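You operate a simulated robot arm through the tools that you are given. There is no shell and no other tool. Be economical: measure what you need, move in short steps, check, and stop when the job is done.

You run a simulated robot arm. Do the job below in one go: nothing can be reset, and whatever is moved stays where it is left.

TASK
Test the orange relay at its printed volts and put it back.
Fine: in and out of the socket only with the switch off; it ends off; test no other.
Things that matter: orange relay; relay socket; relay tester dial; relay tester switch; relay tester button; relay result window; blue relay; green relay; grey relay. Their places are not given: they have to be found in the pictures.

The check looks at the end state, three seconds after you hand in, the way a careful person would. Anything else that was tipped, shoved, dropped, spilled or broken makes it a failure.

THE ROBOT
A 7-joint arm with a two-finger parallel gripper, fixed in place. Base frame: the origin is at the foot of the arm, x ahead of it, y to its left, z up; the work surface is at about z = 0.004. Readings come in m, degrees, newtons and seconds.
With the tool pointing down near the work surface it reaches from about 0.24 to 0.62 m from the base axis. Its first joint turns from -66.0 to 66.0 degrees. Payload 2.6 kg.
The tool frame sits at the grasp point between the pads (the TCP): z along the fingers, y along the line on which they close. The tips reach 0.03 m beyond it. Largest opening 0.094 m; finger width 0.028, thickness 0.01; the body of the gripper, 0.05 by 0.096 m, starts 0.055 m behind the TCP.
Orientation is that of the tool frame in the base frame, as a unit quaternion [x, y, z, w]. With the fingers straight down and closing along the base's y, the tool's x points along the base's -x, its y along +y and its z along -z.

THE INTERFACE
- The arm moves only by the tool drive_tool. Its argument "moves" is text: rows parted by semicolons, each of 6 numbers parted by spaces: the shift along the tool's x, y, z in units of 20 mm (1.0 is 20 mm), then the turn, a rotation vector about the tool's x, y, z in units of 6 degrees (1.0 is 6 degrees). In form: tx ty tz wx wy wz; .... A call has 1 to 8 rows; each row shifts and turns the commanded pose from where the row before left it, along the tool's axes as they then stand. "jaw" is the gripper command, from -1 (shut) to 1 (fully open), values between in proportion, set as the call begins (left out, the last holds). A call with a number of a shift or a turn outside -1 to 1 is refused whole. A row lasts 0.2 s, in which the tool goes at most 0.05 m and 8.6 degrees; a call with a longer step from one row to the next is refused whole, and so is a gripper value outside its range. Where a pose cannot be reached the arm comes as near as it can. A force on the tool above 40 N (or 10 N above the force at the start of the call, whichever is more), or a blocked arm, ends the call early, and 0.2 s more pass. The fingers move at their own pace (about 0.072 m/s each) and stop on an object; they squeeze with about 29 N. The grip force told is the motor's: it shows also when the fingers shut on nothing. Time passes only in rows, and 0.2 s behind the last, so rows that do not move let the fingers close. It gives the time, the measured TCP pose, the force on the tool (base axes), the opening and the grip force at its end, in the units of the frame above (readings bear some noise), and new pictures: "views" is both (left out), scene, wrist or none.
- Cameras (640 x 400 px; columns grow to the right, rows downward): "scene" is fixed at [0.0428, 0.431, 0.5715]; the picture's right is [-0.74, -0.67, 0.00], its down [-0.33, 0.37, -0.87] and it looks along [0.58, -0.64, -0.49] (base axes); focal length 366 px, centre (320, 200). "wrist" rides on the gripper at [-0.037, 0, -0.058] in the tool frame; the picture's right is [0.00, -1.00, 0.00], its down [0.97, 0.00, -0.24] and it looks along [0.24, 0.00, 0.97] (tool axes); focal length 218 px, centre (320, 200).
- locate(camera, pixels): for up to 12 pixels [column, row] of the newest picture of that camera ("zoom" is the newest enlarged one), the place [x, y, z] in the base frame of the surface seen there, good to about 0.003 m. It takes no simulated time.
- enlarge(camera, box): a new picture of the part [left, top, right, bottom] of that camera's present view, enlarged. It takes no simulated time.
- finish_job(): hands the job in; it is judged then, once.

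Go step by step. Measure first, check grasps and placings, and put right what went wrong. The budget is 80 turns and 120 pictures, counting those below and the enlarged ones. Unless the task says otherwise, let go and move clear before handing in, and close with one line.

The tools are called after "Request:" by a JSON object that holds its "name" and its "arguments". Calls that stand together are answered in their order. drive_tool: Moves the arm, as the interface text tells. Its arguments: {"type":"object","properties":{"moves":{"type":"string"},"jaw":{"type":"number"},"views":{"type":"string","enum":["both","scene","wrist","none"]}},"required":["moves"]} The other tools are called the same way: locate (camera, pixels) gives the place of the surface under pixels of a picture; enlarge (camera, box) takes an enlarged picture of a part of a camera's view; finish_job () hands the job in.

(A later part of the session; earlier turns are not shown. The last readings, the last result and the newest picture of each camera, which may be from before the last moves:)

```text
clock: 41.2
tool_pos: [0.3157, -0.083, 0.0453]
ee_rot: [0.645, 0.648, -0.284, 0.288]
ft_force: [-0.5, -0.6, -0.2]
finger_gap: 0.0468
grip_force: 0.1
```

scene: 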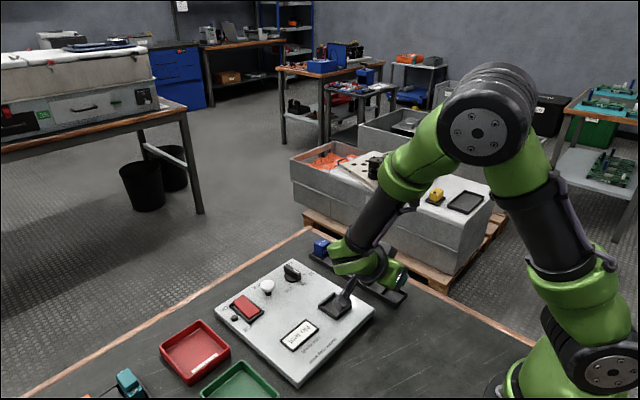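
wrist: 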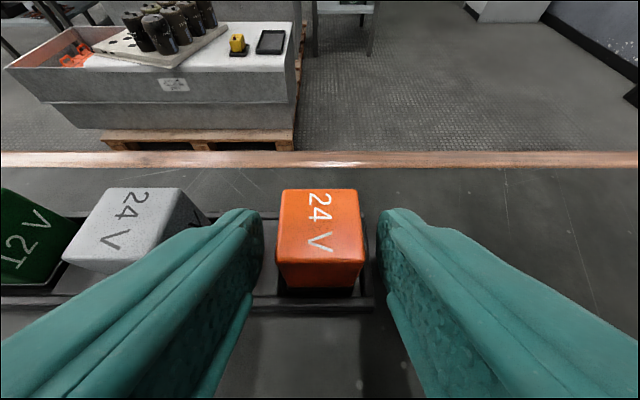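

The relay stands upright in its slot. I'll retreat along the tool axis and then bring the tool vertical.

Request:
{"name": "drive_tool", "arguments": {"moves": "0 0 -0.6 0 0 0;0 0 -0.9 0 0 0;-0.3 0 -0.9 0 0 0;-0.7 0 -0.7 0 0 0;-0.7 0 -0.7 0 0 0;-0.7 0 -0.7 0 0 0;0 0 0 0 0 0", "views": "none"}}

Request:
{"name": "drive_tool", "arguments": {"moves": "0 0 0 0 1 0;0 0 0 0 1 0;0 0 0 0 1 0;0 0 0 0 1 0;0 0 0 0 1 0;0 0 0 0 1 0;0 0 0 0 1 0;0 0 0 0 0.97 0", "views": "both"}}

Request:
{"name": "enlarge", "arguments": {"camera": "scene", "box": [300, 225, 420, 315]}}

```text
clock: 42.8
tool_pos: [0.3169, -0.0497, 0.1415]
ee_rot: [0.645, 0.647, -0.285, 0.289]
ft_force: [0.8, -0.2, 0.1]
finger_gap: 0.0471
grip_force: 0.1
```

```text
clock: 44.6
tool_pos: [0.3165, -0.0494, 0.1421]
ee_rot: [0.704, 0.71, 0.003, 0.001]
ft_force: [-0.3, 1.0, 0.3]
finger_gap: 0.0471
grip_force: 0.2
```

scene: 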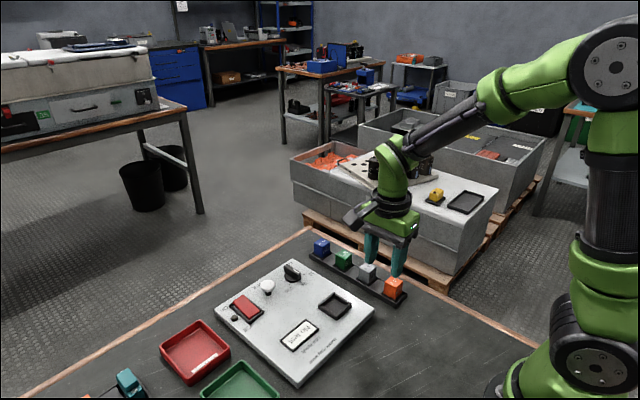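
wrist: 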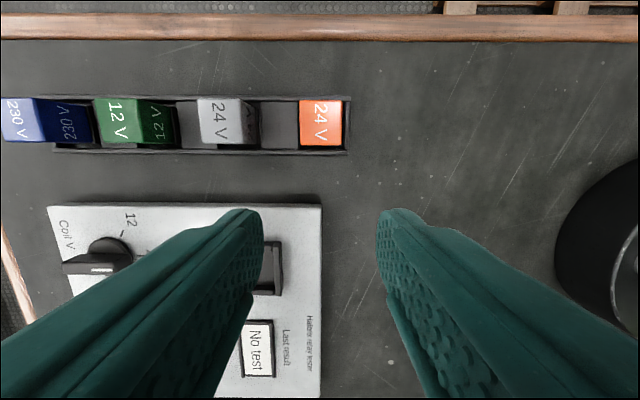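

```text
4.44 times, centred on (360, 270) of scene
```

zoom: 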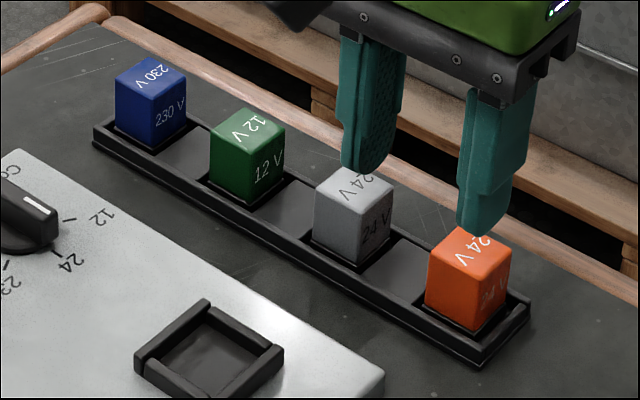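

The relay is back upright and seated in its slot, and its neighbours are untouched. I'll measure its top for a deeper, centred vertical regrasp.

Request:
{"name": "locate", "arguments": {"camera": "wrist", "pixels": [[302, 103], [340, 103], [303, 142], [340, 142], [321, 123], [250, 120], [345, 125], [265, 265]]}}

Request:
{"name": "enlarge", "arguments": {"camera": "wrist", "box": [270, 80, 370, 170]}}

```text
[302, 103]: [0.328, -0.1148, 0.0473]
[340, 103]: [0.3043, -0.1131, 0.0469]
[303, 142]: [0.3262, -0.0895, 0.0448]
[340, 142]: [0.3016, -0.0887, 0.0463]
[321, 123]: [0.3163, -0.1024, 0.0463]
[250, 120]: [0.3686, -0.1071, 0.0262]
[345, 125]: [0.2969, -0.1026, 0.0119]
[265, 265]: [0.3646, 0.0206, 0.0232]
```

```text
4.44 times, centred on (320, 125) of wrist
```

zoom: 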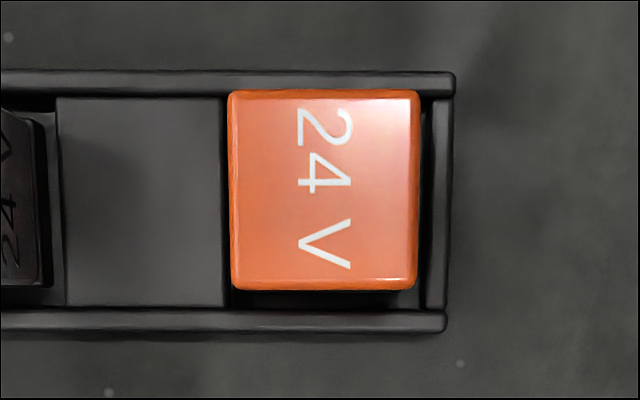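

Centre (0.3155,-0.102), top 0.0465. I'll move over it and descend to z≈0.0535.

Request:
{"name": "drive_tool", "arguments": {"moves": "-0.88 0 0 0 0 0;-0.88 0 0 0 0 0;-0.87 0 0.43 0 0 0;0 0 1 0 0 0;0 0 1 0 0 0;0 0 0 0 0 0", "views": "wrist"}}

```text
clock: 46.0
tool_pos: [0.316, -0.1009, 0.0939]
ee_rot: [0.704, 0.71, 0.003, 0.002]
ft_force: [0.7, 0.3, -0.3]
finger_gap: 0.0472
grip_force: 0.0
```

wrist: 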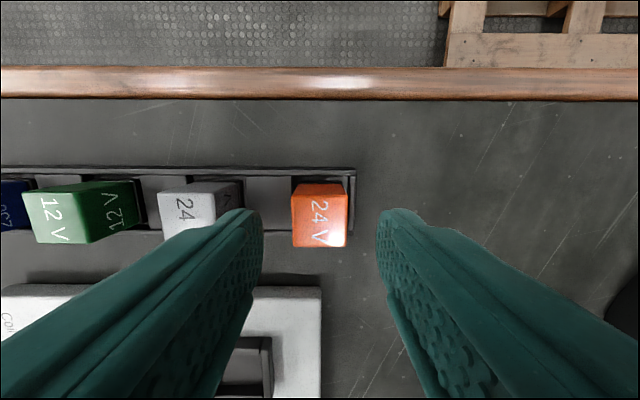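

It is centred, so I'll descend 40 mm, close, then lift slowly.

Request:
{"name": "drive_tool", "arguments": {"moves": "-0.03 0 0.7 0 0 0;0 0 0.7 0 0 0;0 0 0.62 0 0 0;0 0 0 0 0 0", "views": "none"}}

Request:
{"name": "drive_tool", "arguments": {"moves": "0 0 0 0 0 0;0 0 0 0 0 0;0 0 0 0 0 0;0 0 0 0 0 0", "jaw": -1, "views": "none"}}

Request:
{"name": "drive_tool", "arguments": {"moves": "0 0 -0.15 0 0 0;0 0 -0.15 0 0 0;0 0 -0.2 0 0 0;0 0 -0.2 0 0 0;0 0 0 0 0 0", "views": "wrist"}}

Request:
{"name": "enlarge", "arguments": {"camera": "scene", "box": [340, 220, 440, 315]}}

```text
clock: 47.0
tool_pos: [0.3165, -0.1032, 0.0534]
ee_rot: [0.704, 0.71, 0.003, 0.001]
ft_force: [-0.1, 0.1, 0.1]
finger_gap: 0.0473
grip_force: 0.0
```

```text
clock: 48.0
tool_pos: [0.3162, -0.1028, 0.053]
ee_rot: [0.705, 0.709, 0.003, 0.002]
ft_force: [0.5, 0.0, 0.1]
finger_gap: 0.0289
grip_force: 29.2
```

```text
clock: 49.2
tool_pos: [0.3151, -0.1034, 0.0661]
ee_rot: [0.705, 0.709, 0.002, 0.002]
ft_force: [-0.1, -0.5, -0.8]
finger_gap: 0.0289
grip_force: 29.3
```

wrist: 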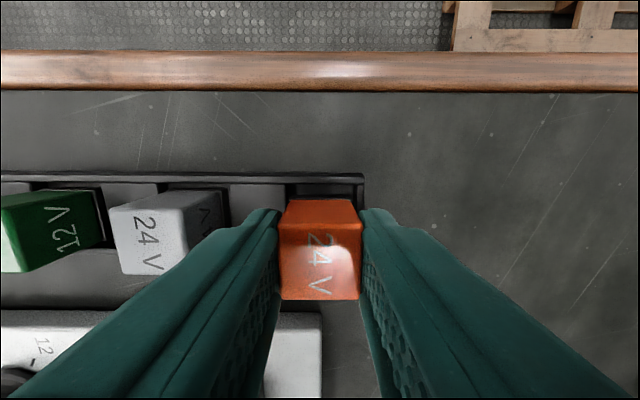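

```text
4.21 times, centred on (390, 268) of scene
```

zoom: 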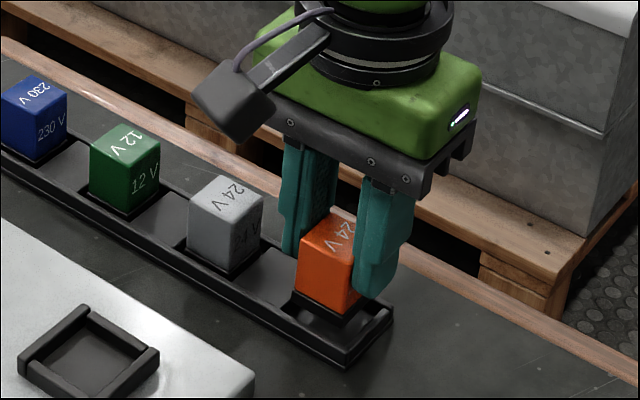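

It's held upright at a 28.9 mm gap. I'll lift it 60 mm and carry it over the socket.

Request:
{"name": "drive_tool", "arguments": {"moves": "0 0 -0.4 0 0 0;0 0 -0.6 0 0 0;0 0 -0.6 0 0 0;0 0 -0.6 0 0 0;0 0 -0.6 0 0 0;0 0 -0.2 0 0 0", "views": "none"}}

Request:
{"name": "drive_tool", "arguments": {"moves": "0.6 0.3 0 0 0 0;0.8 0.4 0 0 0 0;0.9 0.45 0 0 0 0;0.9 0.45 0 0 0 0;0.9 0.45 0 0 0 0;0.9 0.45 0 0 0 0;0.7 0.3 0 0 0 0;0.33 0.15 0 0 0 0", "views": "none"}}

Request:
{"name": "drive_tool", "arguments": {"moves": "0 0 0.5 0 0 0;0 0 0 0 0 0", "views": "both"}}

Request:
{"name": "enlarge", "arguments": {"camera": "scene", "box": [280, 220, 400, 330]}}

Request:
{"name": "enlarge", "arguments": {"camera": "wrist", "box": [230, 130, 410, 330]}}

```text
clock: 50.6
tool_pos: [0.3158, -0.1019, 0.1266]
ee_rot: [0.705, 0.709, 0.002, 0.002]
ft_force: [-0.1, 0.3, -0.8]
finger_gap: 0.0291
grip_force: 29.0
```

```text
clock: 52.4
tool_pos: [0.374, 0.0185, 0.1269]
ee_rot: [0.705, 0.709, 0.002, 0.002]
ft_force: [0.4, -0.1, -0.4]
finger_gap: 0.0289
grip_force: 28.3
```

```text
clock: 53.0
tool_pos: [0.3747, 0.0183, 0.118]
ee_rot: [0.705, 0.709, 0.003, 0.001]
ft_force: [-0.2, -1.1, -0.5]
finger_gap: 0.029
grip_force: 28.6
```

scene: 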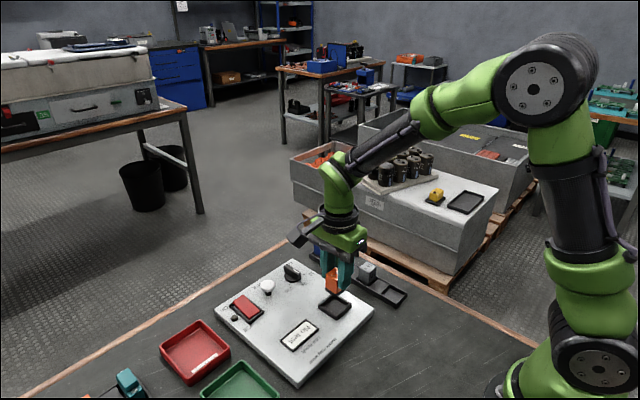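
wrist: 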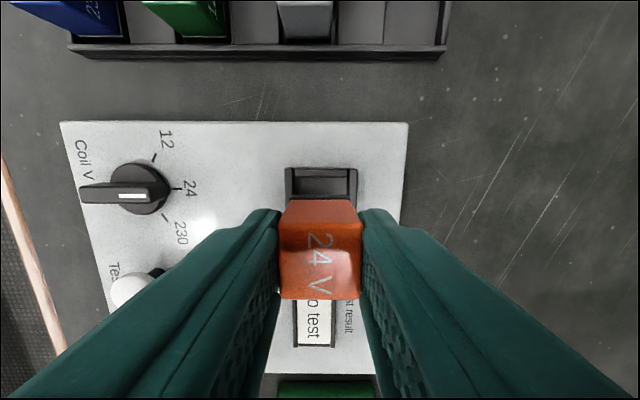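

```text
3.64 times, centred on (340, 275) of scene
```

zoom: 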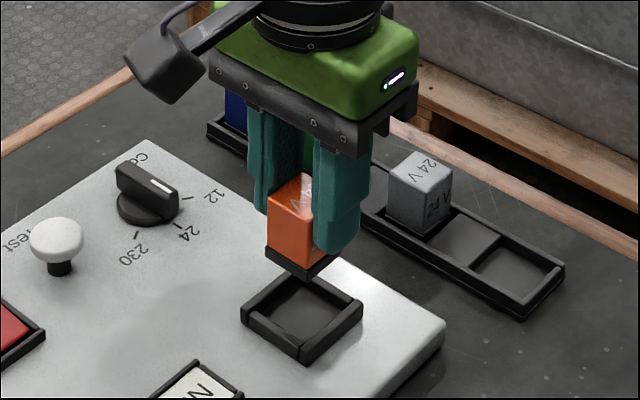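

```text
2.00 times, centred on (320, 230) of wrist
```

zoom: 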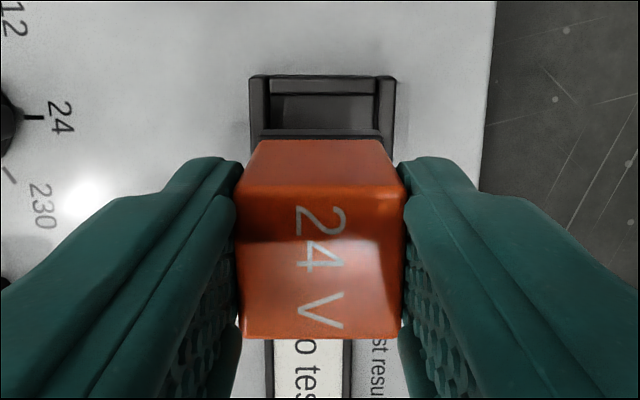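

It is aligned over the socket, so I'll lower most of the way.

Request:
{"name": "drive_tool", "arguments": {"moves": "-0.035 0.02 0.5 0 0 0;0 0 0.7 0 0 0;0 0 0.6 0 0 0;0 0 0.35 0 0 0;0 0 0 0 0 0", "views": "both"}}

Request:
{"name": "enlarge", "arguments": {"camera": "scene", "box": [290, 250, 390, 330]}}

```text
clock: 54.2
tool_pos: [0.3761, 0.0177, 0.0744]
ee_rot: [0.705, 0.709, 0.002, 0.001]
ft_force: [-0.1, 0.6, 0.1]
finger_gap: 0.029
grip_force: 29.3
```

scene: 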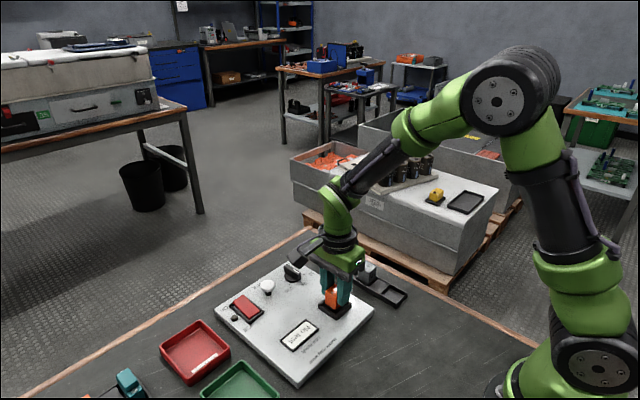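
wrist: 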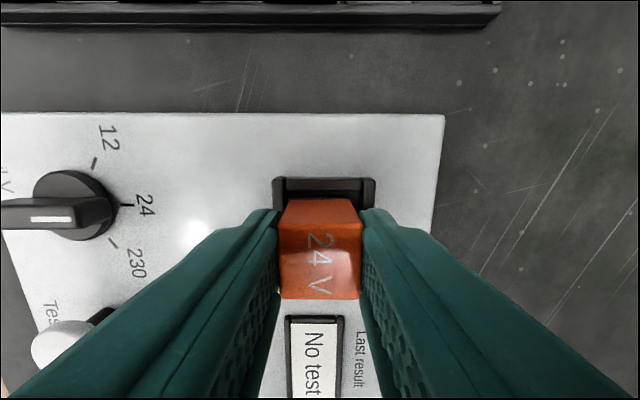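

```text
5.00 times, centred on (340, 290) of scene
```

zoom: 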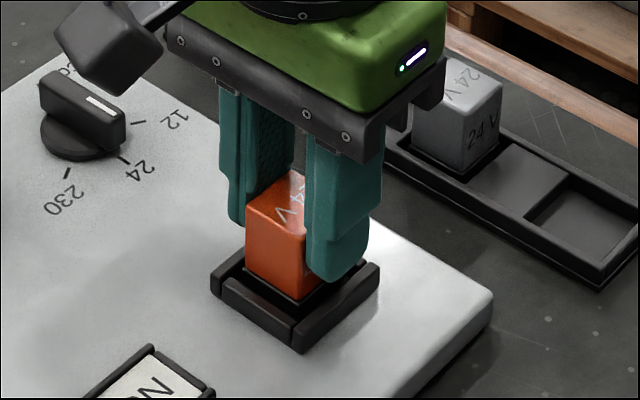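

Entering the socket cleanly. I'll continue in small steps.

Request:
{"name": "drive_tool", "arguments": {"moves": "0 0 0.12 0 0 0;0 0 0.12 0 0 0;0 0 0.1 0 0 0;0 0 0 0 0 0", "views": "wrist"}}

Request:
{"name": "enlarge", "arguments": {"camera": "scene", "box": [290, 250, 390, 330]}}

```text
clock: 55.0
tool_pos: [0.3769, 0.0177, 0.0711]
ee_rot: [0.705, 0.709, 0.004, 0.003]
ft_force: [-2.8, 0.1, 6.2]
finger_gap: 0.029
grip_force: 29.1
stopped in row 4: the force on the tool passed its limit (the readings are from after the stop); the commanded pose is now the measured one
```

wrist: 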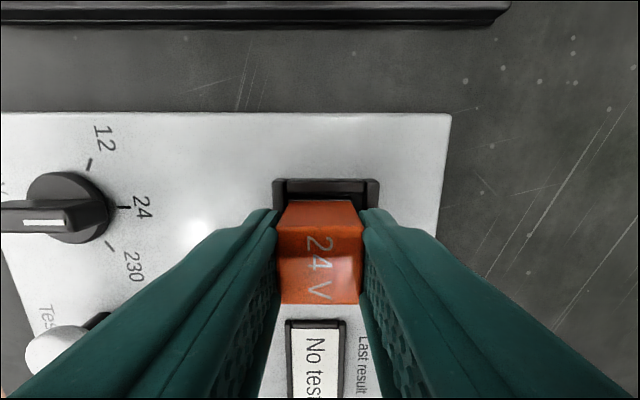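

```text
5.00 times, centred on (340, 290) of scene
```

zoom: 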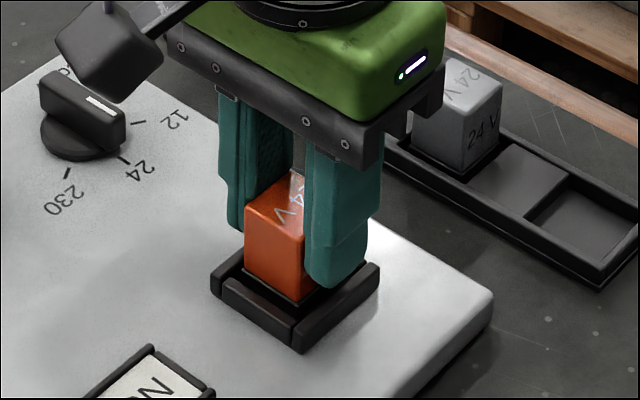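

The force rose at z=0.071, which fits the relay bottom reaching the socket floor. The socket (columns 273-380) sits about 2.5 mm toward -x of the relay, so I'll raise a little, recentre, lower and check.

Request:
{"name": "drive_tool", "arguments": {"moves": "0 0 -0.1 0 0 0;0 -0.12 0 0 0 0;0 0 0.05 0 0 0;0 0 0 0 0 0", "views": "wrist"}}

Request:
{"name": "enlarge", "arguments": {"camera": "wrist", "box": [240, 160, 400, 320]}}

Request:
{"name": "locate", "arguments": {"camera": "wrist", "pixels": [[320, 250], [320, 183], [278, 190], [376, 190], [320, 290], [300, 230]]}}

```text
clock: 56.0
tool_pos: [0.3744, 0.017, 0.0712]
ee_rot: [0.705, 0.709, 0.004, 0.003]
ft_force: [-0.9, 0.8, -0.3]
finger_gap: 0.0288
grip_force: 29.1
```

wrist: 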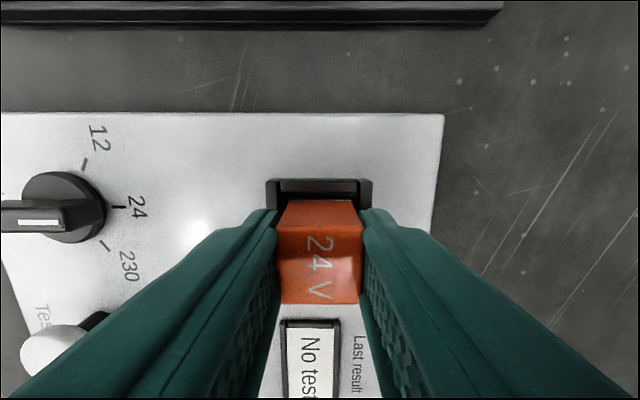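

```text
2.50 times, centred on (320, 240) of wrist
```

zoom: 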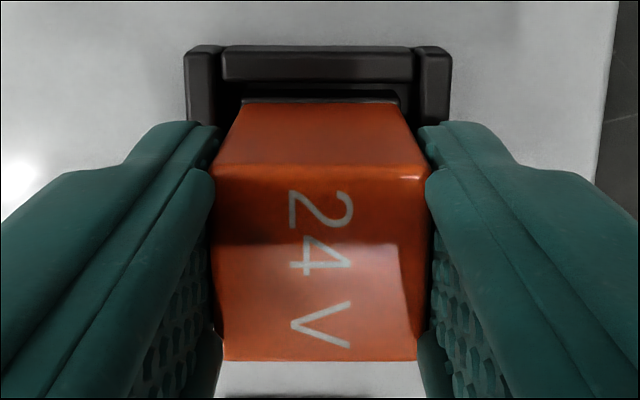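

```text
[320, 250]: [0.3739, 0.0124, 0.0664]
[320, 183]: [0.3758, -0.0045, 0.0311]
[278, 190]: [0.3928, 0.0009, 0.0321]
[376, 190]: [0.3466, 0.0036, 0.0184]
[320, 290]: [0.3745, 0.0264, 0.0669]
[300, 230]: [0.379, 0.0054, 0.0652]
```

It is now centred. I'll lower until contact.

Request:
{"name": "drive_tool", "arguments": {"moves": "0 0 0.08 0 0 0;0 0 0.08 0 0 0;0 0 0.08 0 0 0;0 0 0 0 0 0", "views": "none"}}

Request:
{"name": "enlarge", "arguments": {"camera": "scene", "box": [300, 260, 380, 325]}}

```text
clock: 56.7
tool_pos: [0.3751, 0.0168, 0.0702]
ee_rot: [0.707, 0.707, 0.006, 0.003]
ft_force: [-1.9, -0.4, 7.9]
finger_gap: 0.0291
grip_force: 28.9
stopped in row 3: the force on the tool passed its limit (the readings are from after the stop); the commanded pose is now the measured one
```

```text
6.15 times, centred on (340, 292) of scene
```

zoom: 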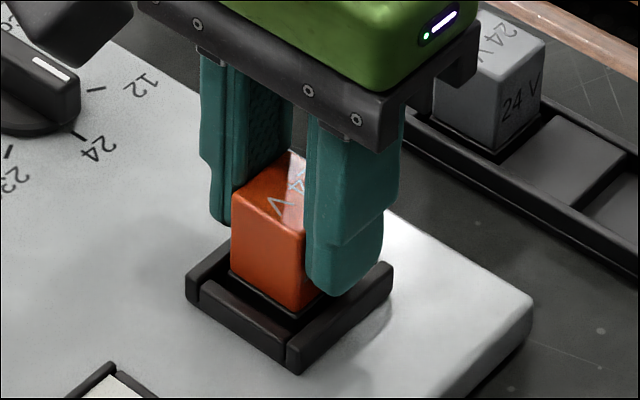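

The relay base is inside the rim and bears on the floor. I'll open, then retreat up and look.

Request:
{"name": "drive_tool", "arguments": {"moves": "0 0 -0.03 0 0 0;0 0 0 0 0 0;0 0 0 0 0 0;0 0 0 0 0 0", "jaw": 0, "views": "none"}}

Request:
{"name": "drive_tool", "arguments": {"moves": "0 0 -0.4 0 0 0;0 0 -0.8 0 0 0;0 0 -0.8 0 0 0;0 0 -0.8 0 0 0;0 0 -0.8 0 0 0;0 0 0 0 0 0", "views": "wrist"}}

Request:
{"name": "enlarge", "arguments": {"camera": "scene", "box": [300, 260, 380, 325]}}

Request:
{"name": "enlarge", "arguments": {"camera": "wrist", "box": [250, 140, 390, 260]}}

Request:
{"name": "locate", "arguments": {"camera": "wrist", "pixels": [[320, 215], [310, 205], [330, 205], [310, 225], [330, 225]]}}

```text
clock: 57.7
tool_pos: [0.3744, 0.0178, 0.0715]
ee_rot: [0.706, 0.708, 0.005, 0.003]
ft_force: [0.0, 0.2, 0.0]
finger_gap: 0.0471
grip_force: 0.0
```

```text
clock: 59.1
tool_pos: [0.3737, 0.0173, 0.1425]
ee_rot: [0.707, 0.708, 0.005, 0.003]
ft_force: [0.0, 0.4, 0.7]
finger_gap: 0.0467
grip_force: 0.1
```

wrist: 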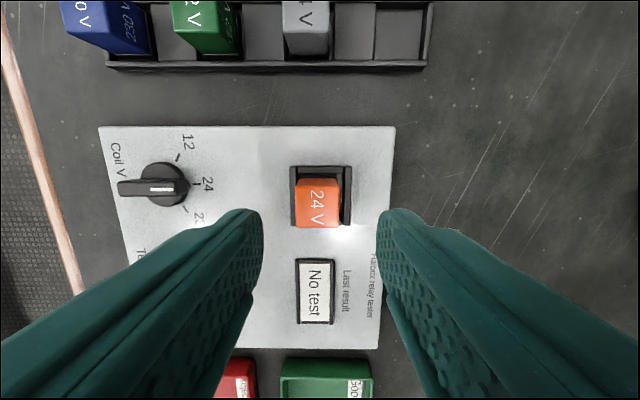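

```text
6.15 times, centred on (340, 292) of scene
```

zoom: 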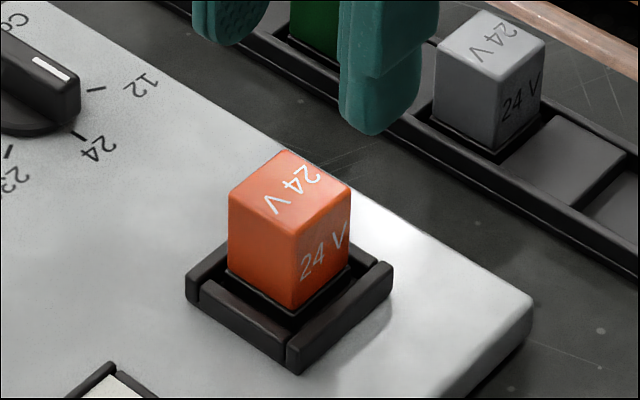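

```text
3.33 times, centred on (320, 200) of wrist
```

zoom: 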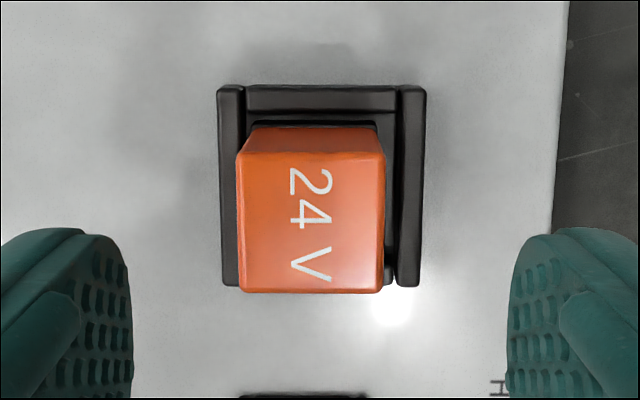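

```text
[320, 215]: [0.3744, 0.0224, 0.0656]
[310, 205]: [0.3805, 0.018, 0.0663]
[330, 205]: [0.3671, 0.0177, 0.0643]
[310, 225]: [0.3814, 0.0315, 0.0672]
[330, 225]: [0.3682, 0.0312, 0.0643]
```

The relay is seated centred in the socket, with its top level at ~0.0655. Next is the switch: I'll turn the yaw back to 0 and move above the switch area to measure it.

Request:
{"name": "drive_tool", "arguments": {"moves": "0.593 0.9 -0.3 0 0 0;0.593 0.9 -0.3 0 0 0;0.593 0.9 -0.3 0 0 0;0.593 0.9 0 0 0 0;0.593 0.9 0 0 0 0;0.593 0.9 0 0 0 0;0.593 0.9 0 0 0 0;0 0 0 0 0 -1", "jaw": 0.9, "views": "none"}}

Request:
{"name": "drive_tool", "arguments": {"moves": "0 0 0 0 0 -1;0 0 0 0 0 -1;0 0 0 0 0 -1;0 0 0 0 0 -1;0 0 0 0 0 -1;0 0 0 0 0 -1;0 0 0 0 0 -1;0 0 0 0 0 -1", "views": "none"}}

Request:
{"name": "drive_tool", "arguments": {"moves": "0 0 0 0 0 -1;0 0 0 0 0 -1;0 0 0 0 0 -1;0 0 0 0 0 -1;0 0 0 0 0 -1;0 0 0 0 0 -1;0 0 0 0 0 0", "views": "wrist"}}

Request:
{"name": "enlarge", "arguments": {"camera": "wrist", "box": [210, 100, 350, 220]}}

```text
clock: 60.9
tool_pos: [0.5009, 0.1023, 0.163]
ee_rot: [0.668, 0.744, 0.006, 0.004]
ft_force: [0.1, 0.6, -0.1]
finger_gap: 0.0893
grip_force: 0.1
```

```text
clock: 62.7
tool_pos: [0.499, 0.1004, 0.1616]
ee_rot: [0.306, 0.952, 0.003, 0.006]
ft_force: [0.5, 0.4, 0.5]
finger_gap: 0.0896
grip_force: 0.0
```

```text
clock: 64.3
tool_pos: [0.4998, 0.101, 0.1635]
ee_rot: [-0.001, 1.0, 0.001, 0.006]
ft_force: [0.0, -0.3, 0.0]
finger_gap: 0.0891
grip_force: 0.1
```

wrist: 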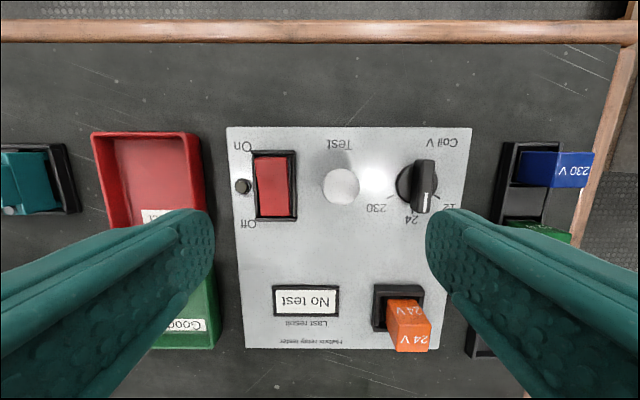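

```text
3.33 times, centred on (280, 160) of wrist
```

zoom: 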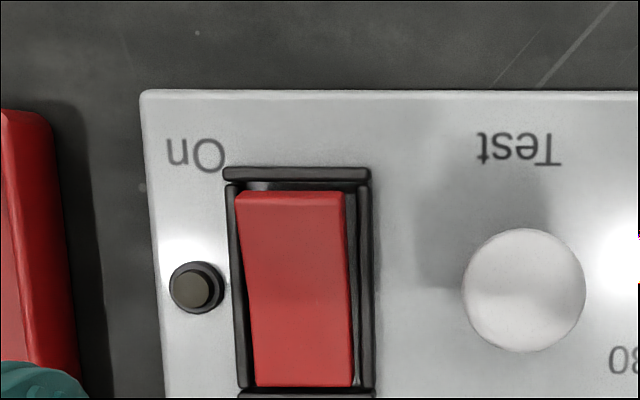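

Request:
{"name": "locate", "arguments": {"camera": "zoom", "pixels": [[240, 197], [342, 197], [290, 205], [290, 290], [260, 378], [348, 378], [300, 173], [362, 280], [233, 300], [305, 394], [523, 290], [470, 290]]}}

```text
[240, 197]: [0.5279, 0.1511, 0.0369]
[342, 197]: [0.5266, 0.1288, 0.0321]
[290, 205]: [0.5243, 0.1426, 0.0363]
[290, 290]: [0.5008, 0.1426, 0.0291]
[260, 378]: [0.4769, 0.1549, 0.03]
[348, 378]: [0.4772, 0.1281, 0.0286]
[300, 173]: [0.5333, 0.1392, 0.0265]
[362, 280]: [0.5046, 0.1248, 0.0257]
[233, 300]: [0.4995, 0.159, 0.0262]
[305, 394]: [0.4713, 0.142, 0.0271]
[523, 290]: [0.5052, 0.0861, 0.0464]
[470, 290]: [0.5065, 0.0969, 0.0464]
```

The rocker spans x 0.4765–0.527 and y 0.128–0.153, with its On end raised to 0.037. I'll shut the jaw, tilt 12° so the far fingertip edge leads, and go above the On end.

Request:
{"name": "drive_tool", "arguments": {"moves": "-0.18 0.49 0.4 0 0 0;-0.18 0.49 0.4 0 0 0;-0.18 0.49 0.4 0 0 0;-0.19 0.5 0.4 0 0 0;0 0 0 0 1 0;0 0 0 0 1 0;0 0 0 0 0 0", "jaw": -1, "views": "both"}}

Request:
{"name": "enlarge", "arguments": {"camera": "scene", "box": [200, 230, 320, 330]}}

```text
clock: 65.9
tool_pos: [0.5146, 0.1407, 0.1312]
ee_rot: [-0.002, 0.995, 0.002, -0.098]
ft_force: [0.2, -0.1, 0.1]
finger_gap: 0.0
grip_force: 29.4
```

scene: 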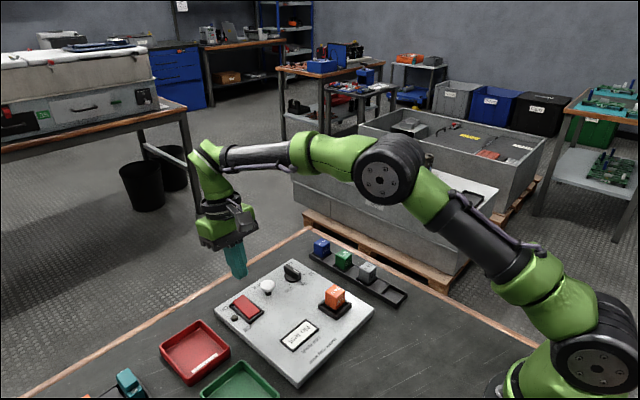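
wrist: 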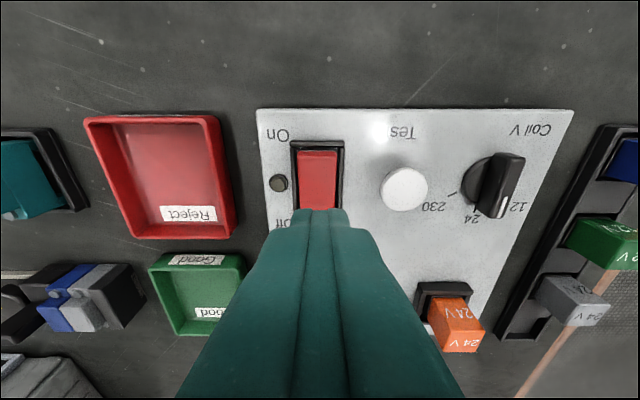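

```text
4.00 times, centred on (260, 280) of scene
```

zoom: 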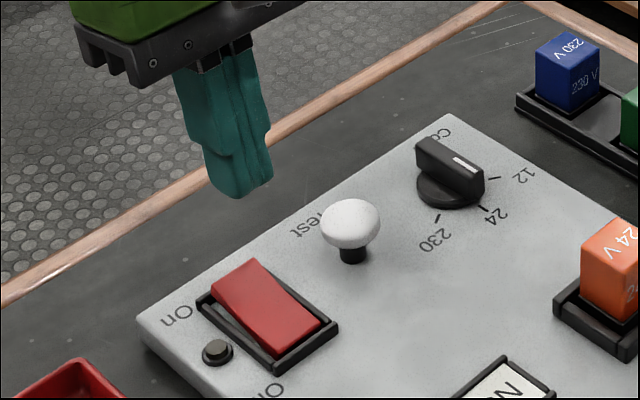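

It is in line with the rocker (column 320). I'll descend straight down to just above it, then press in small steps.

Request:
{"name": "drive_tool", "arguments": {"moves": "-0.18 0 0.915 0 0 0;-0.18 0 0.915 0 0 0;-0.18 0 0.9 0 0 0;0 0 0 0 0 0", "views": "none"}}

Request:
{"name": "drive_tool", "arguments": {"moves": "-0.03 0 0.15 0 0 0;-0.03 0 0.15 0 0 0;-0.03 0 0.15 0 0 0;-0.03 0 0.15 0 0 0;0 0 0 0 0 0", "views": "scene"}}

Request:
{"name": "enlarge", "arguments": {"camera": "scene", "box": [200, 230, 320, 330]}}

```text
clock: 66.9
tool_pos: [0.5127, 0.1387, 0.0744]
ee_rot: [-0.001, 0.995, 0.001, -0.099]
ft_force: [-1.0, 0.1, 0.1]
finger_gap: 0.0
grip_force: 28.5
```

```text
clock: 68.1
tool_pos: [0.5136, 0.1395, 0.0626]
ee_rot: [-0.002, 0.995, 0.001, -0.098]
ft_force: [0.3, 0.1, 0.7]
finger_gap: 0.0
grip_force: 28.6
```

scene: 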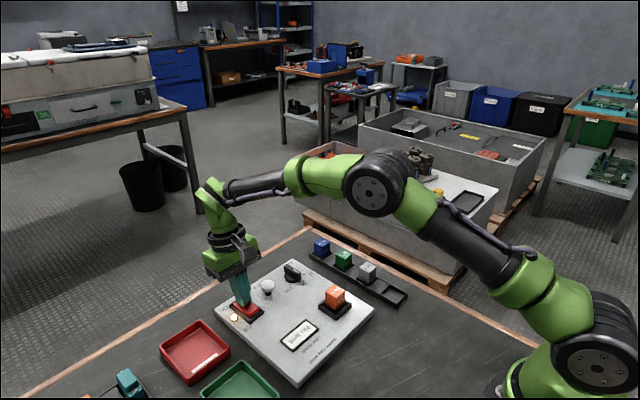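

```text
4.00 times, centred on (260, 280) of scene
```

zoom: 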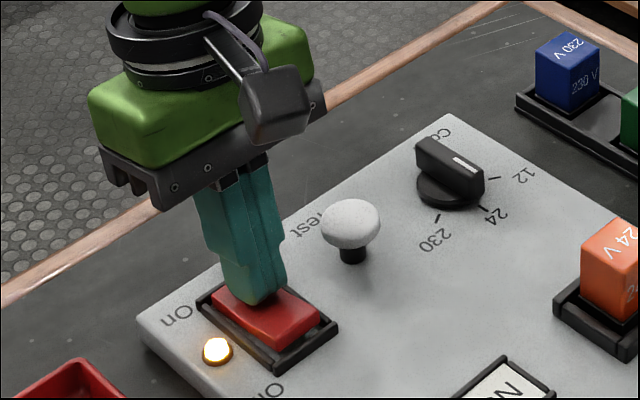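

The lamp is lit, so the switch is on. I'll lift, go vertical and move above the white button at about (0.506, 0.083).

Request:
{"name": "drive_tool", "arguments": {"moves": "0.19 0 -0.95 0 0 0;0.19 0 -0.95 0 0 0;0 0 0 0 -0.95 0;0 0 0 0 -0.95 0;0.38 -0.93 0 0 0 0;0 -0.93 0 0 0 0;0 -0.93 0 0 0 0;0 0 0 0 0 0", "views": "both"}}

Request:
{"name": "enlarge", "arguments": {"camera": "scene", "box": [200, 230, 340, 350]}}

```text
clock: 69.9
tool_pos: [0.509, 0.0835, 0.1021]
ee_rot: [0.0, 1.0, 0.001, 0.0]
ft_force: [0.6, 0.4, 0.0]
finger_gap: 0.0
grip_force: 29.3
```

scene: 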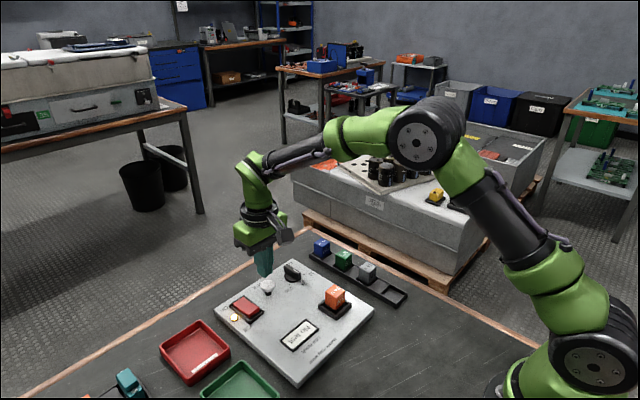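
wrist: 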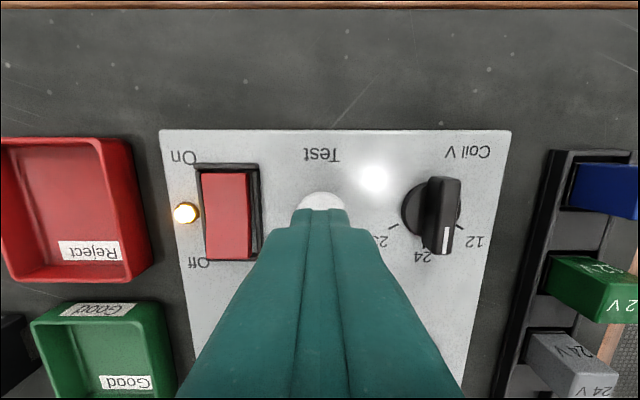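

```text
3.33 times, centred on (270, 290) of scene
```

zoom: 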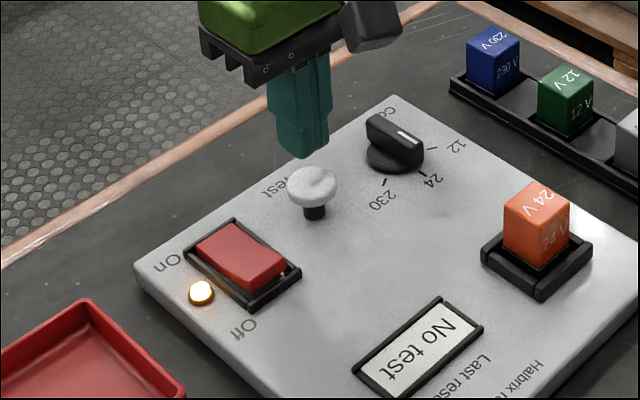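

The fingers are over the button with the lamp still lit. I'll press down in steps.

Request:
{"name": "drive_tool", "arguments": {"moves": "0.1 0 0.5 0 0 0;0 0 0.5 0 0 0;0 0 0.15 0 0 0;0 0 0.15 0 0 0;0 0 0.15 0 0 0;0 0 0 0 0 0", "views": "scene"}}

Request:
{"name": "enlarge", "arguments": {"camera": "scene", "box": [200, 230, 340, 350]}}

```text
clock: 71.3
tool_pos: [0.5055, 0.0841, 0.0727]
ee_rot: [-0.001, 1.0, 0.002, 0.001]
ft_force: [1.5, 0.2, 0.6]
finger_gap: 0.0002
grip_force: 29.1
```

scene: 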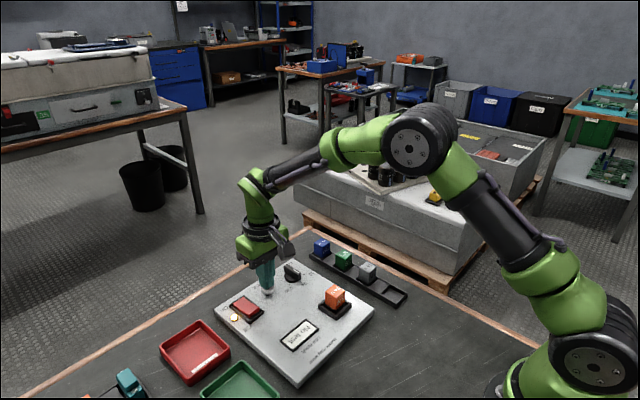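

```text
3.33 times, centred on (270, 290) of scene
```

zoom: 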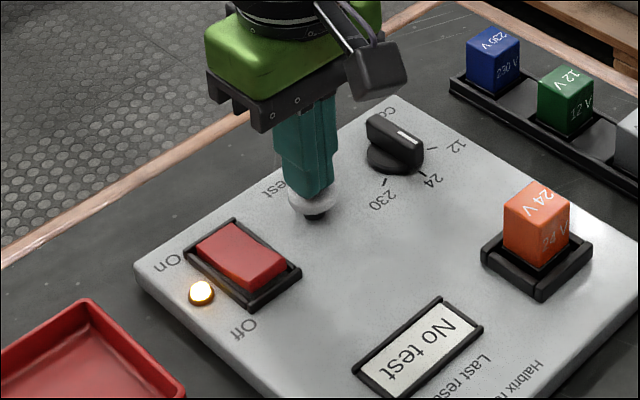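

The button has started to go down but the window still shows "No test". I'll press further.

Request:
{"name": "drive_tool", "arguments": {"moves": "0 0 0.12 0 0 0;0 0 0.12 0 0 0;0 0 0.12 0 0 0;0 0 0 0 0 0", "views": "scene"}}

Request:
{"name": "enlarge", "arguments": {"camera": "scene", "box": [200, 230, 340, 350]}}

```text
clock: 72.3
tool_pos: [0.504, 0.0856, 0.0641]
ee_rot: [-0.001, 1.0, 0.002, 0.001]
ft_force: [-0.5, -1.1, 3.3]
finger_gap: 0.0
grip_force: 28.7
```

scene: 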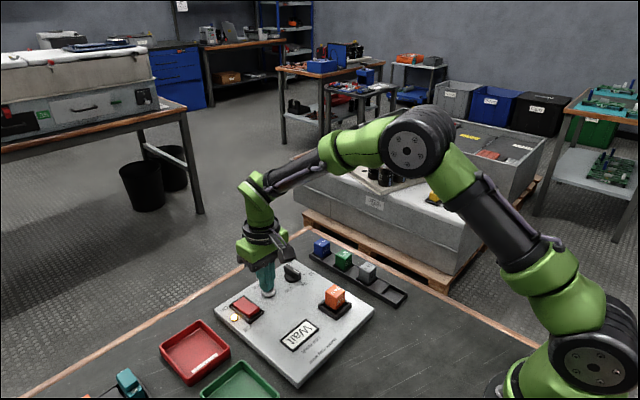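

```text
3.33 times, centred on (270, 290) of scene
```

zoom: 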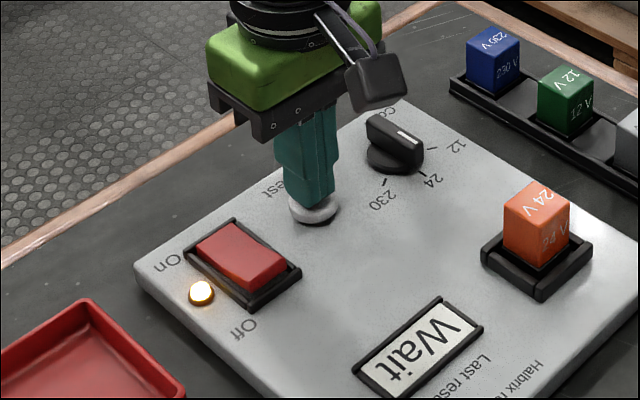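

The window shows "Wait". I'll hold still and let the test run.

Request:
{"name": "drive_tool", "arguments": {"moves": "0 0 0 0 0 0;0 0 0 0 0 0;0 0 0 0 0 0;0 0 0 0 0 0;0 0 0 0 0 0;0 0 0 0 0 0;0 0 0 0 0 0;0 0 0 0 0 0", "views": "none"}}

Request:
{"name": "drive_tool", "arguments": {"moves": "0 0 0 0 0 0;0 0 0 0 0 0;0 0 0 0 0 0;0 0 0 0 0 0;0 0 0 0 0 0", "views": "scene"}}

Request:
{"name": "enlarge", "arguments": {"camera": "scene", "box": [200, 230, 340, 350]}}

```text
clock: 74.1
tool_pos: [0.5061, 0.086, 0.0666]
ee_rot: [-0.001, 1.0, 0.001, 0.0]
ft_force: [-0.5, -1.9, 3.5]
finger_gap: 0.0
grip_force: 28.8
```

```text
clock: 75.3
tool_pos: [0.5042, 0.0855, 0.0659]
ee_rot: [-0.001, 1.0, 0.002, 0.001]
ft_force: [0.7, -1.3, 4.0]
finger_gap: 0.0001
grip_force: 28.8
```

scene: 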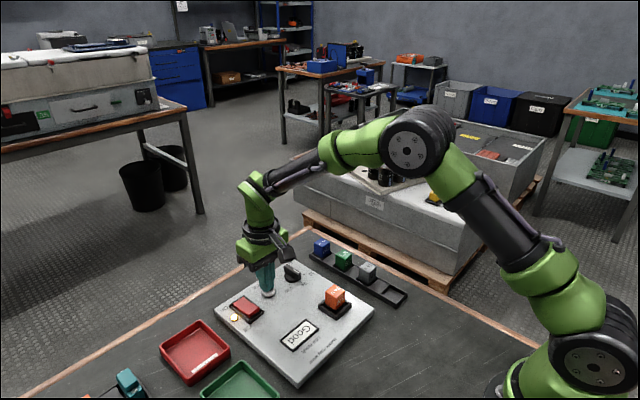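

```text
3.33 times, centred on (270, 290) of scene
```

zoom: 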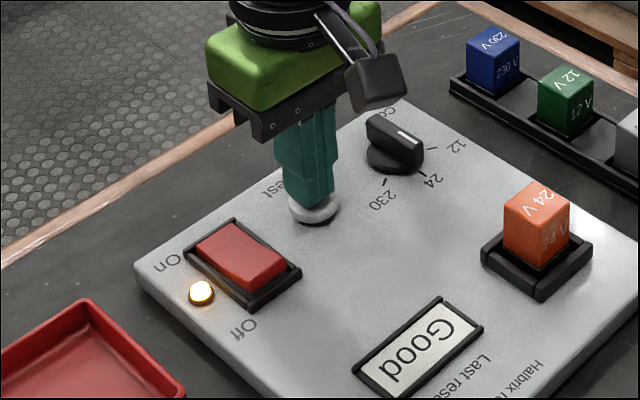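

The result is "Good". I'll release the button and go above the Off end of the rocker with the opposite tilt.

Request:
{"name": "drive_tool", "arguments": {"moves": "0 0 -0.5 0 0 0;0 0 -0.9 0 0 0;0 0 -0.6 0 0 0;0.26 0.93 0 0 0 0;0.26 0.93 0 0 0 0;0.26 0.94 0 0 -1 0;0 0 0 0 -1 0;0 0 0 0 0 0", "views": "wrist"}}

Request:
{"name": "enlarge", "arguments": {"camera": "scene", "box": [200, 230, 340, 350]}}

```text
clock: 77.1
tool_pos: [0.4904, 0.1408, 0.1053]
ee_rot: [0.0, 0.994, 0.002, 0.106]
ft_force: [-0.2, 0.2, 0.7]
finger_gap: 0.0
grip_force: 29.3
```

wrist: 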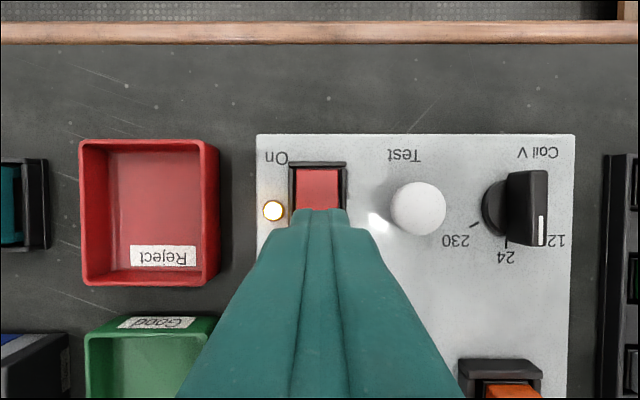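

```text
3.33 times, centred on (270, 290) of scene
```

zoom: 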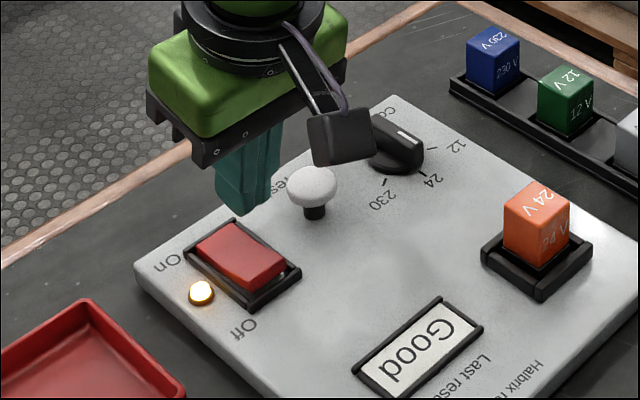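

In line. I'll descend and press the Off end.

Request:
{"name": "drive_tool", "arguments": {"moves": "0.16 0 0.76 0 0 0;0.16 0 0.76 0 0 0;0.03 0 0.15 0 0 0;0.03 0 0.15 0 0 0;0.03 0 0.15 0 0 0;0.03 0 0.15 0 0 0;0 0 0 0 0 0", "views": "scene"}}

Request:
{"name": "enlarge", "arguments": {"camera": "scene", "box": [200, 230, 340, 350]}}

```text
clock: 78.7
tool_pos: [0.4904, 0.1411, 0.0621]
ee_rot: [0.0, 0.994, 0.002, 0.105]
ft_force: [-0.1, -0.6, 0.3]
finger_gap: 0.0
grip_force: 29.4
```

scene: 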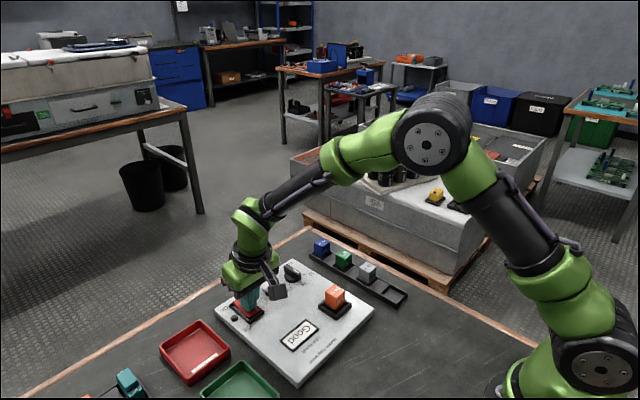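

```text
3.33 times, centred on (270, 290) of scene
```

zoom: 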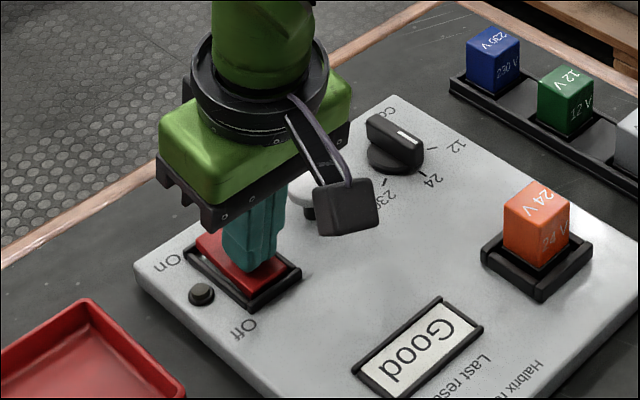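

The lamp is out, so the switch is off. I'll lift, go vertical and travel over the relay.

Request:
{"name": "drive_tool", "arguments": {"moves": "-0.2 0 -0.96 0 0 0;-0.2 0 -0.96 0 0 0;-0.2 0 -0.96 0 0 0;-0.2 0 -0.96 0 0 0;-0.2 0 -0.96 0 0 0;0 0 0 0 1 0;0 0 0 0 1 0;0 0 0 0 0 0", "views": "none"}}

Request:
{"name": "drive_tool", "arguments": {"moves": "0.82 -0.875 0 0 0 0;0.82 -0.875 0 0 0 0;0.82 -0.875 0 0 0 0;0.82 -0.875 0 0 0 0;0.82 -0.875 0 0 0 0;0.82 -0.875 0 0 0 0;0.82 -0.875 0 0 0 0;0 0 0 0 0 0", "jaw": 0.1, "views": "wrist"}}

Request:
{"name": "enlarge", "arguments": {"camera": "wrist", "box": [250, 140, 390, 260]}}

Request:
{"name": "enlarge", "arguments": {"camera": "scene", "box": [200, 230, 380, 350]}}

```text
clock: 80.5
tool_pos: [0.4884, 0.1404, 0.1608]
ee_rot: [-0.002, 1.0, 0.002, 0.001]
ft_force: [-0.2, 0.1, -0.8]
finger_gap: 0.0
grip_force: 29.0
```

```text
clock: 82.3
tool_pos: [0.3753, 0.0157, 0.1591]
ee_rot: [0.0, 1.0, 0.002, 0.001]
ft_force: [-0.4, -0.7, -0.5]
finger_gap: 0.0517
grip_force: 0.2
```

wrist: 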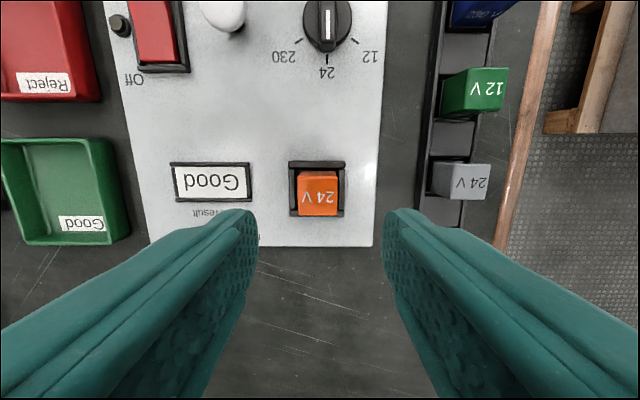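

```text
3.33 times, centred on (320, 200) of wrist
```

zoom: 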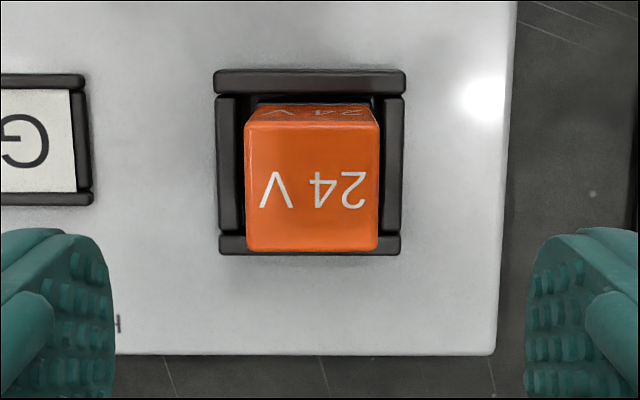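

```text
3.33 times, centred on (290, 290) of scene
```

zoom: 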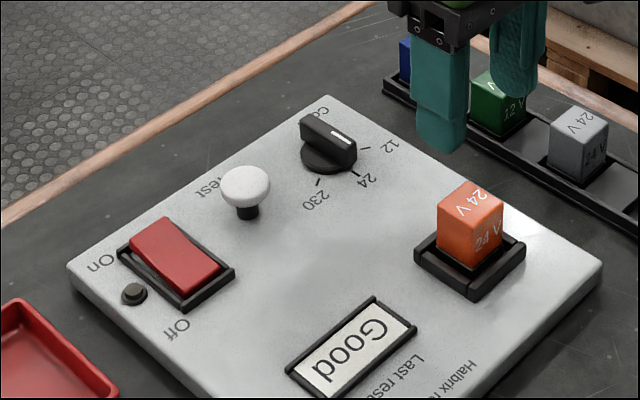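

The relay is well placed in the socket, the switch is off and the window shows Good. I'll descend over it with a 2 mm correction.

Request:
{"name": "drive_tool", "arguments": {"moves": "-0.1 0.08 0.8 0 0 0;0 0 0.9 0 0 0;0 0 0.9 0 0 0;0 0 0.5 0 0 0;0 0 0 0 0 0", "views": "wrist"}}

```text
clock: 83.5
tool_pos: [0.3765, 0.0191, 0.097]
ee_rot: [-0.001, 1.0, 0.001, 0.001]
ft_force: [-1.4, 0.2, 0.3]
finger_gap: 0.0518
grip_force: 0.0
```

wrist: 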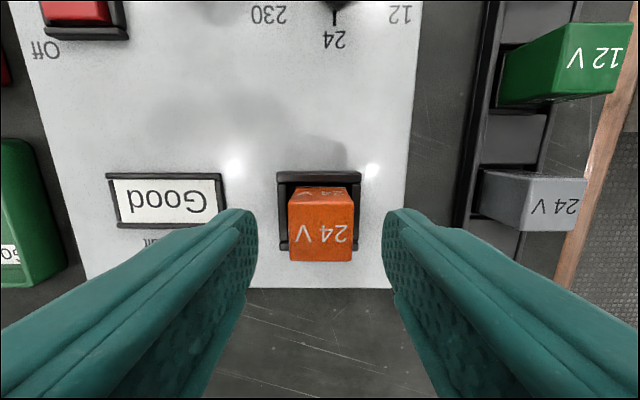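

It is centred at column 320. I'll go down 26 mm, close, then lift slowly.

Request:
{"name": "drive_tool", "arguments": {"moves": "-0.05 0 0.5 0 0 0;0 0 0.5 0 0 0;0 0 0.3 0 0 0;0 0 0 0 0 0", "views": "none"}}

Request:
{"name": "drive_tool", "arguments": {"moves": "0 0 0 0 0 0;0 0 0 0 0 0;0 0 0 0 0 0;0 0 0 0 0 0", "jaw": -1, "views": "none"}}

Request:
{"name": "drive_tool", "arguments": {"moves": "0 0 -0.1 0 0 0;0 0 -0.15 0 0 0;0 0 -0.2 0 0 0;0 0 -0.2 0 0 0;0 0 -0.2 0 0 0;0 0 0 0 0 0", "views": "wrist"}}

Request:
{"name": "enlarge", "arguments": {"camera": "scene", "box": [290, 240, 390, 325]}}

```text
clock: 84.5
tool_pos: [0.3782, 0.0185, 0.0719]
ee_rot: [-0.001, 1.0, 0.001, 0.001]
ft_force: [0.0, 0.8, 0.2]
finger_gap: 0.0517
grip_force: 0.2
```

```text
clock: 85.5
tool_pos: [0.3772, 0.0193, 0.072]
ee_rot: [-0.001, 1.0, 0.003, 0.001]
ft_force: [-0.4, -0.4, 0.4]
finger_gap: 0.0292
grip_force: 29.6
```

```text
clock: 86.9
tool_pos: [0.3775, 0.02, 0.089]
ee_rot: [-0.002, 1.0, 0.001, 0.001]
ft_force: [1.4, 0.2, -1.6]
finger_gap: 0.0292
grip_force: 28.5
```

wrist: 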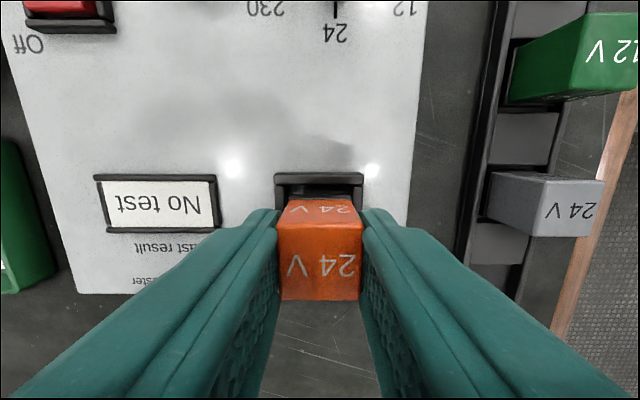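

```text
4.71 times, centred on (340, 282) of scene
```

zoom: 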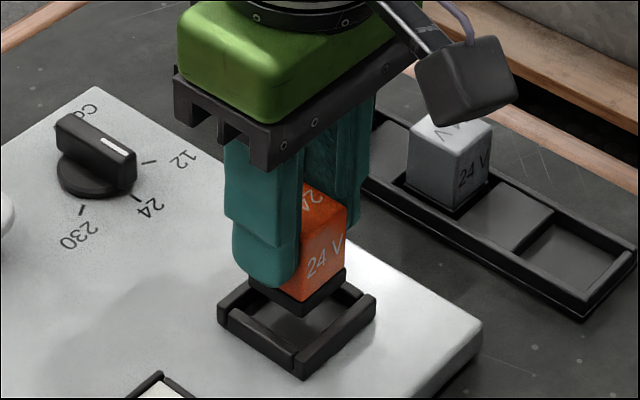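

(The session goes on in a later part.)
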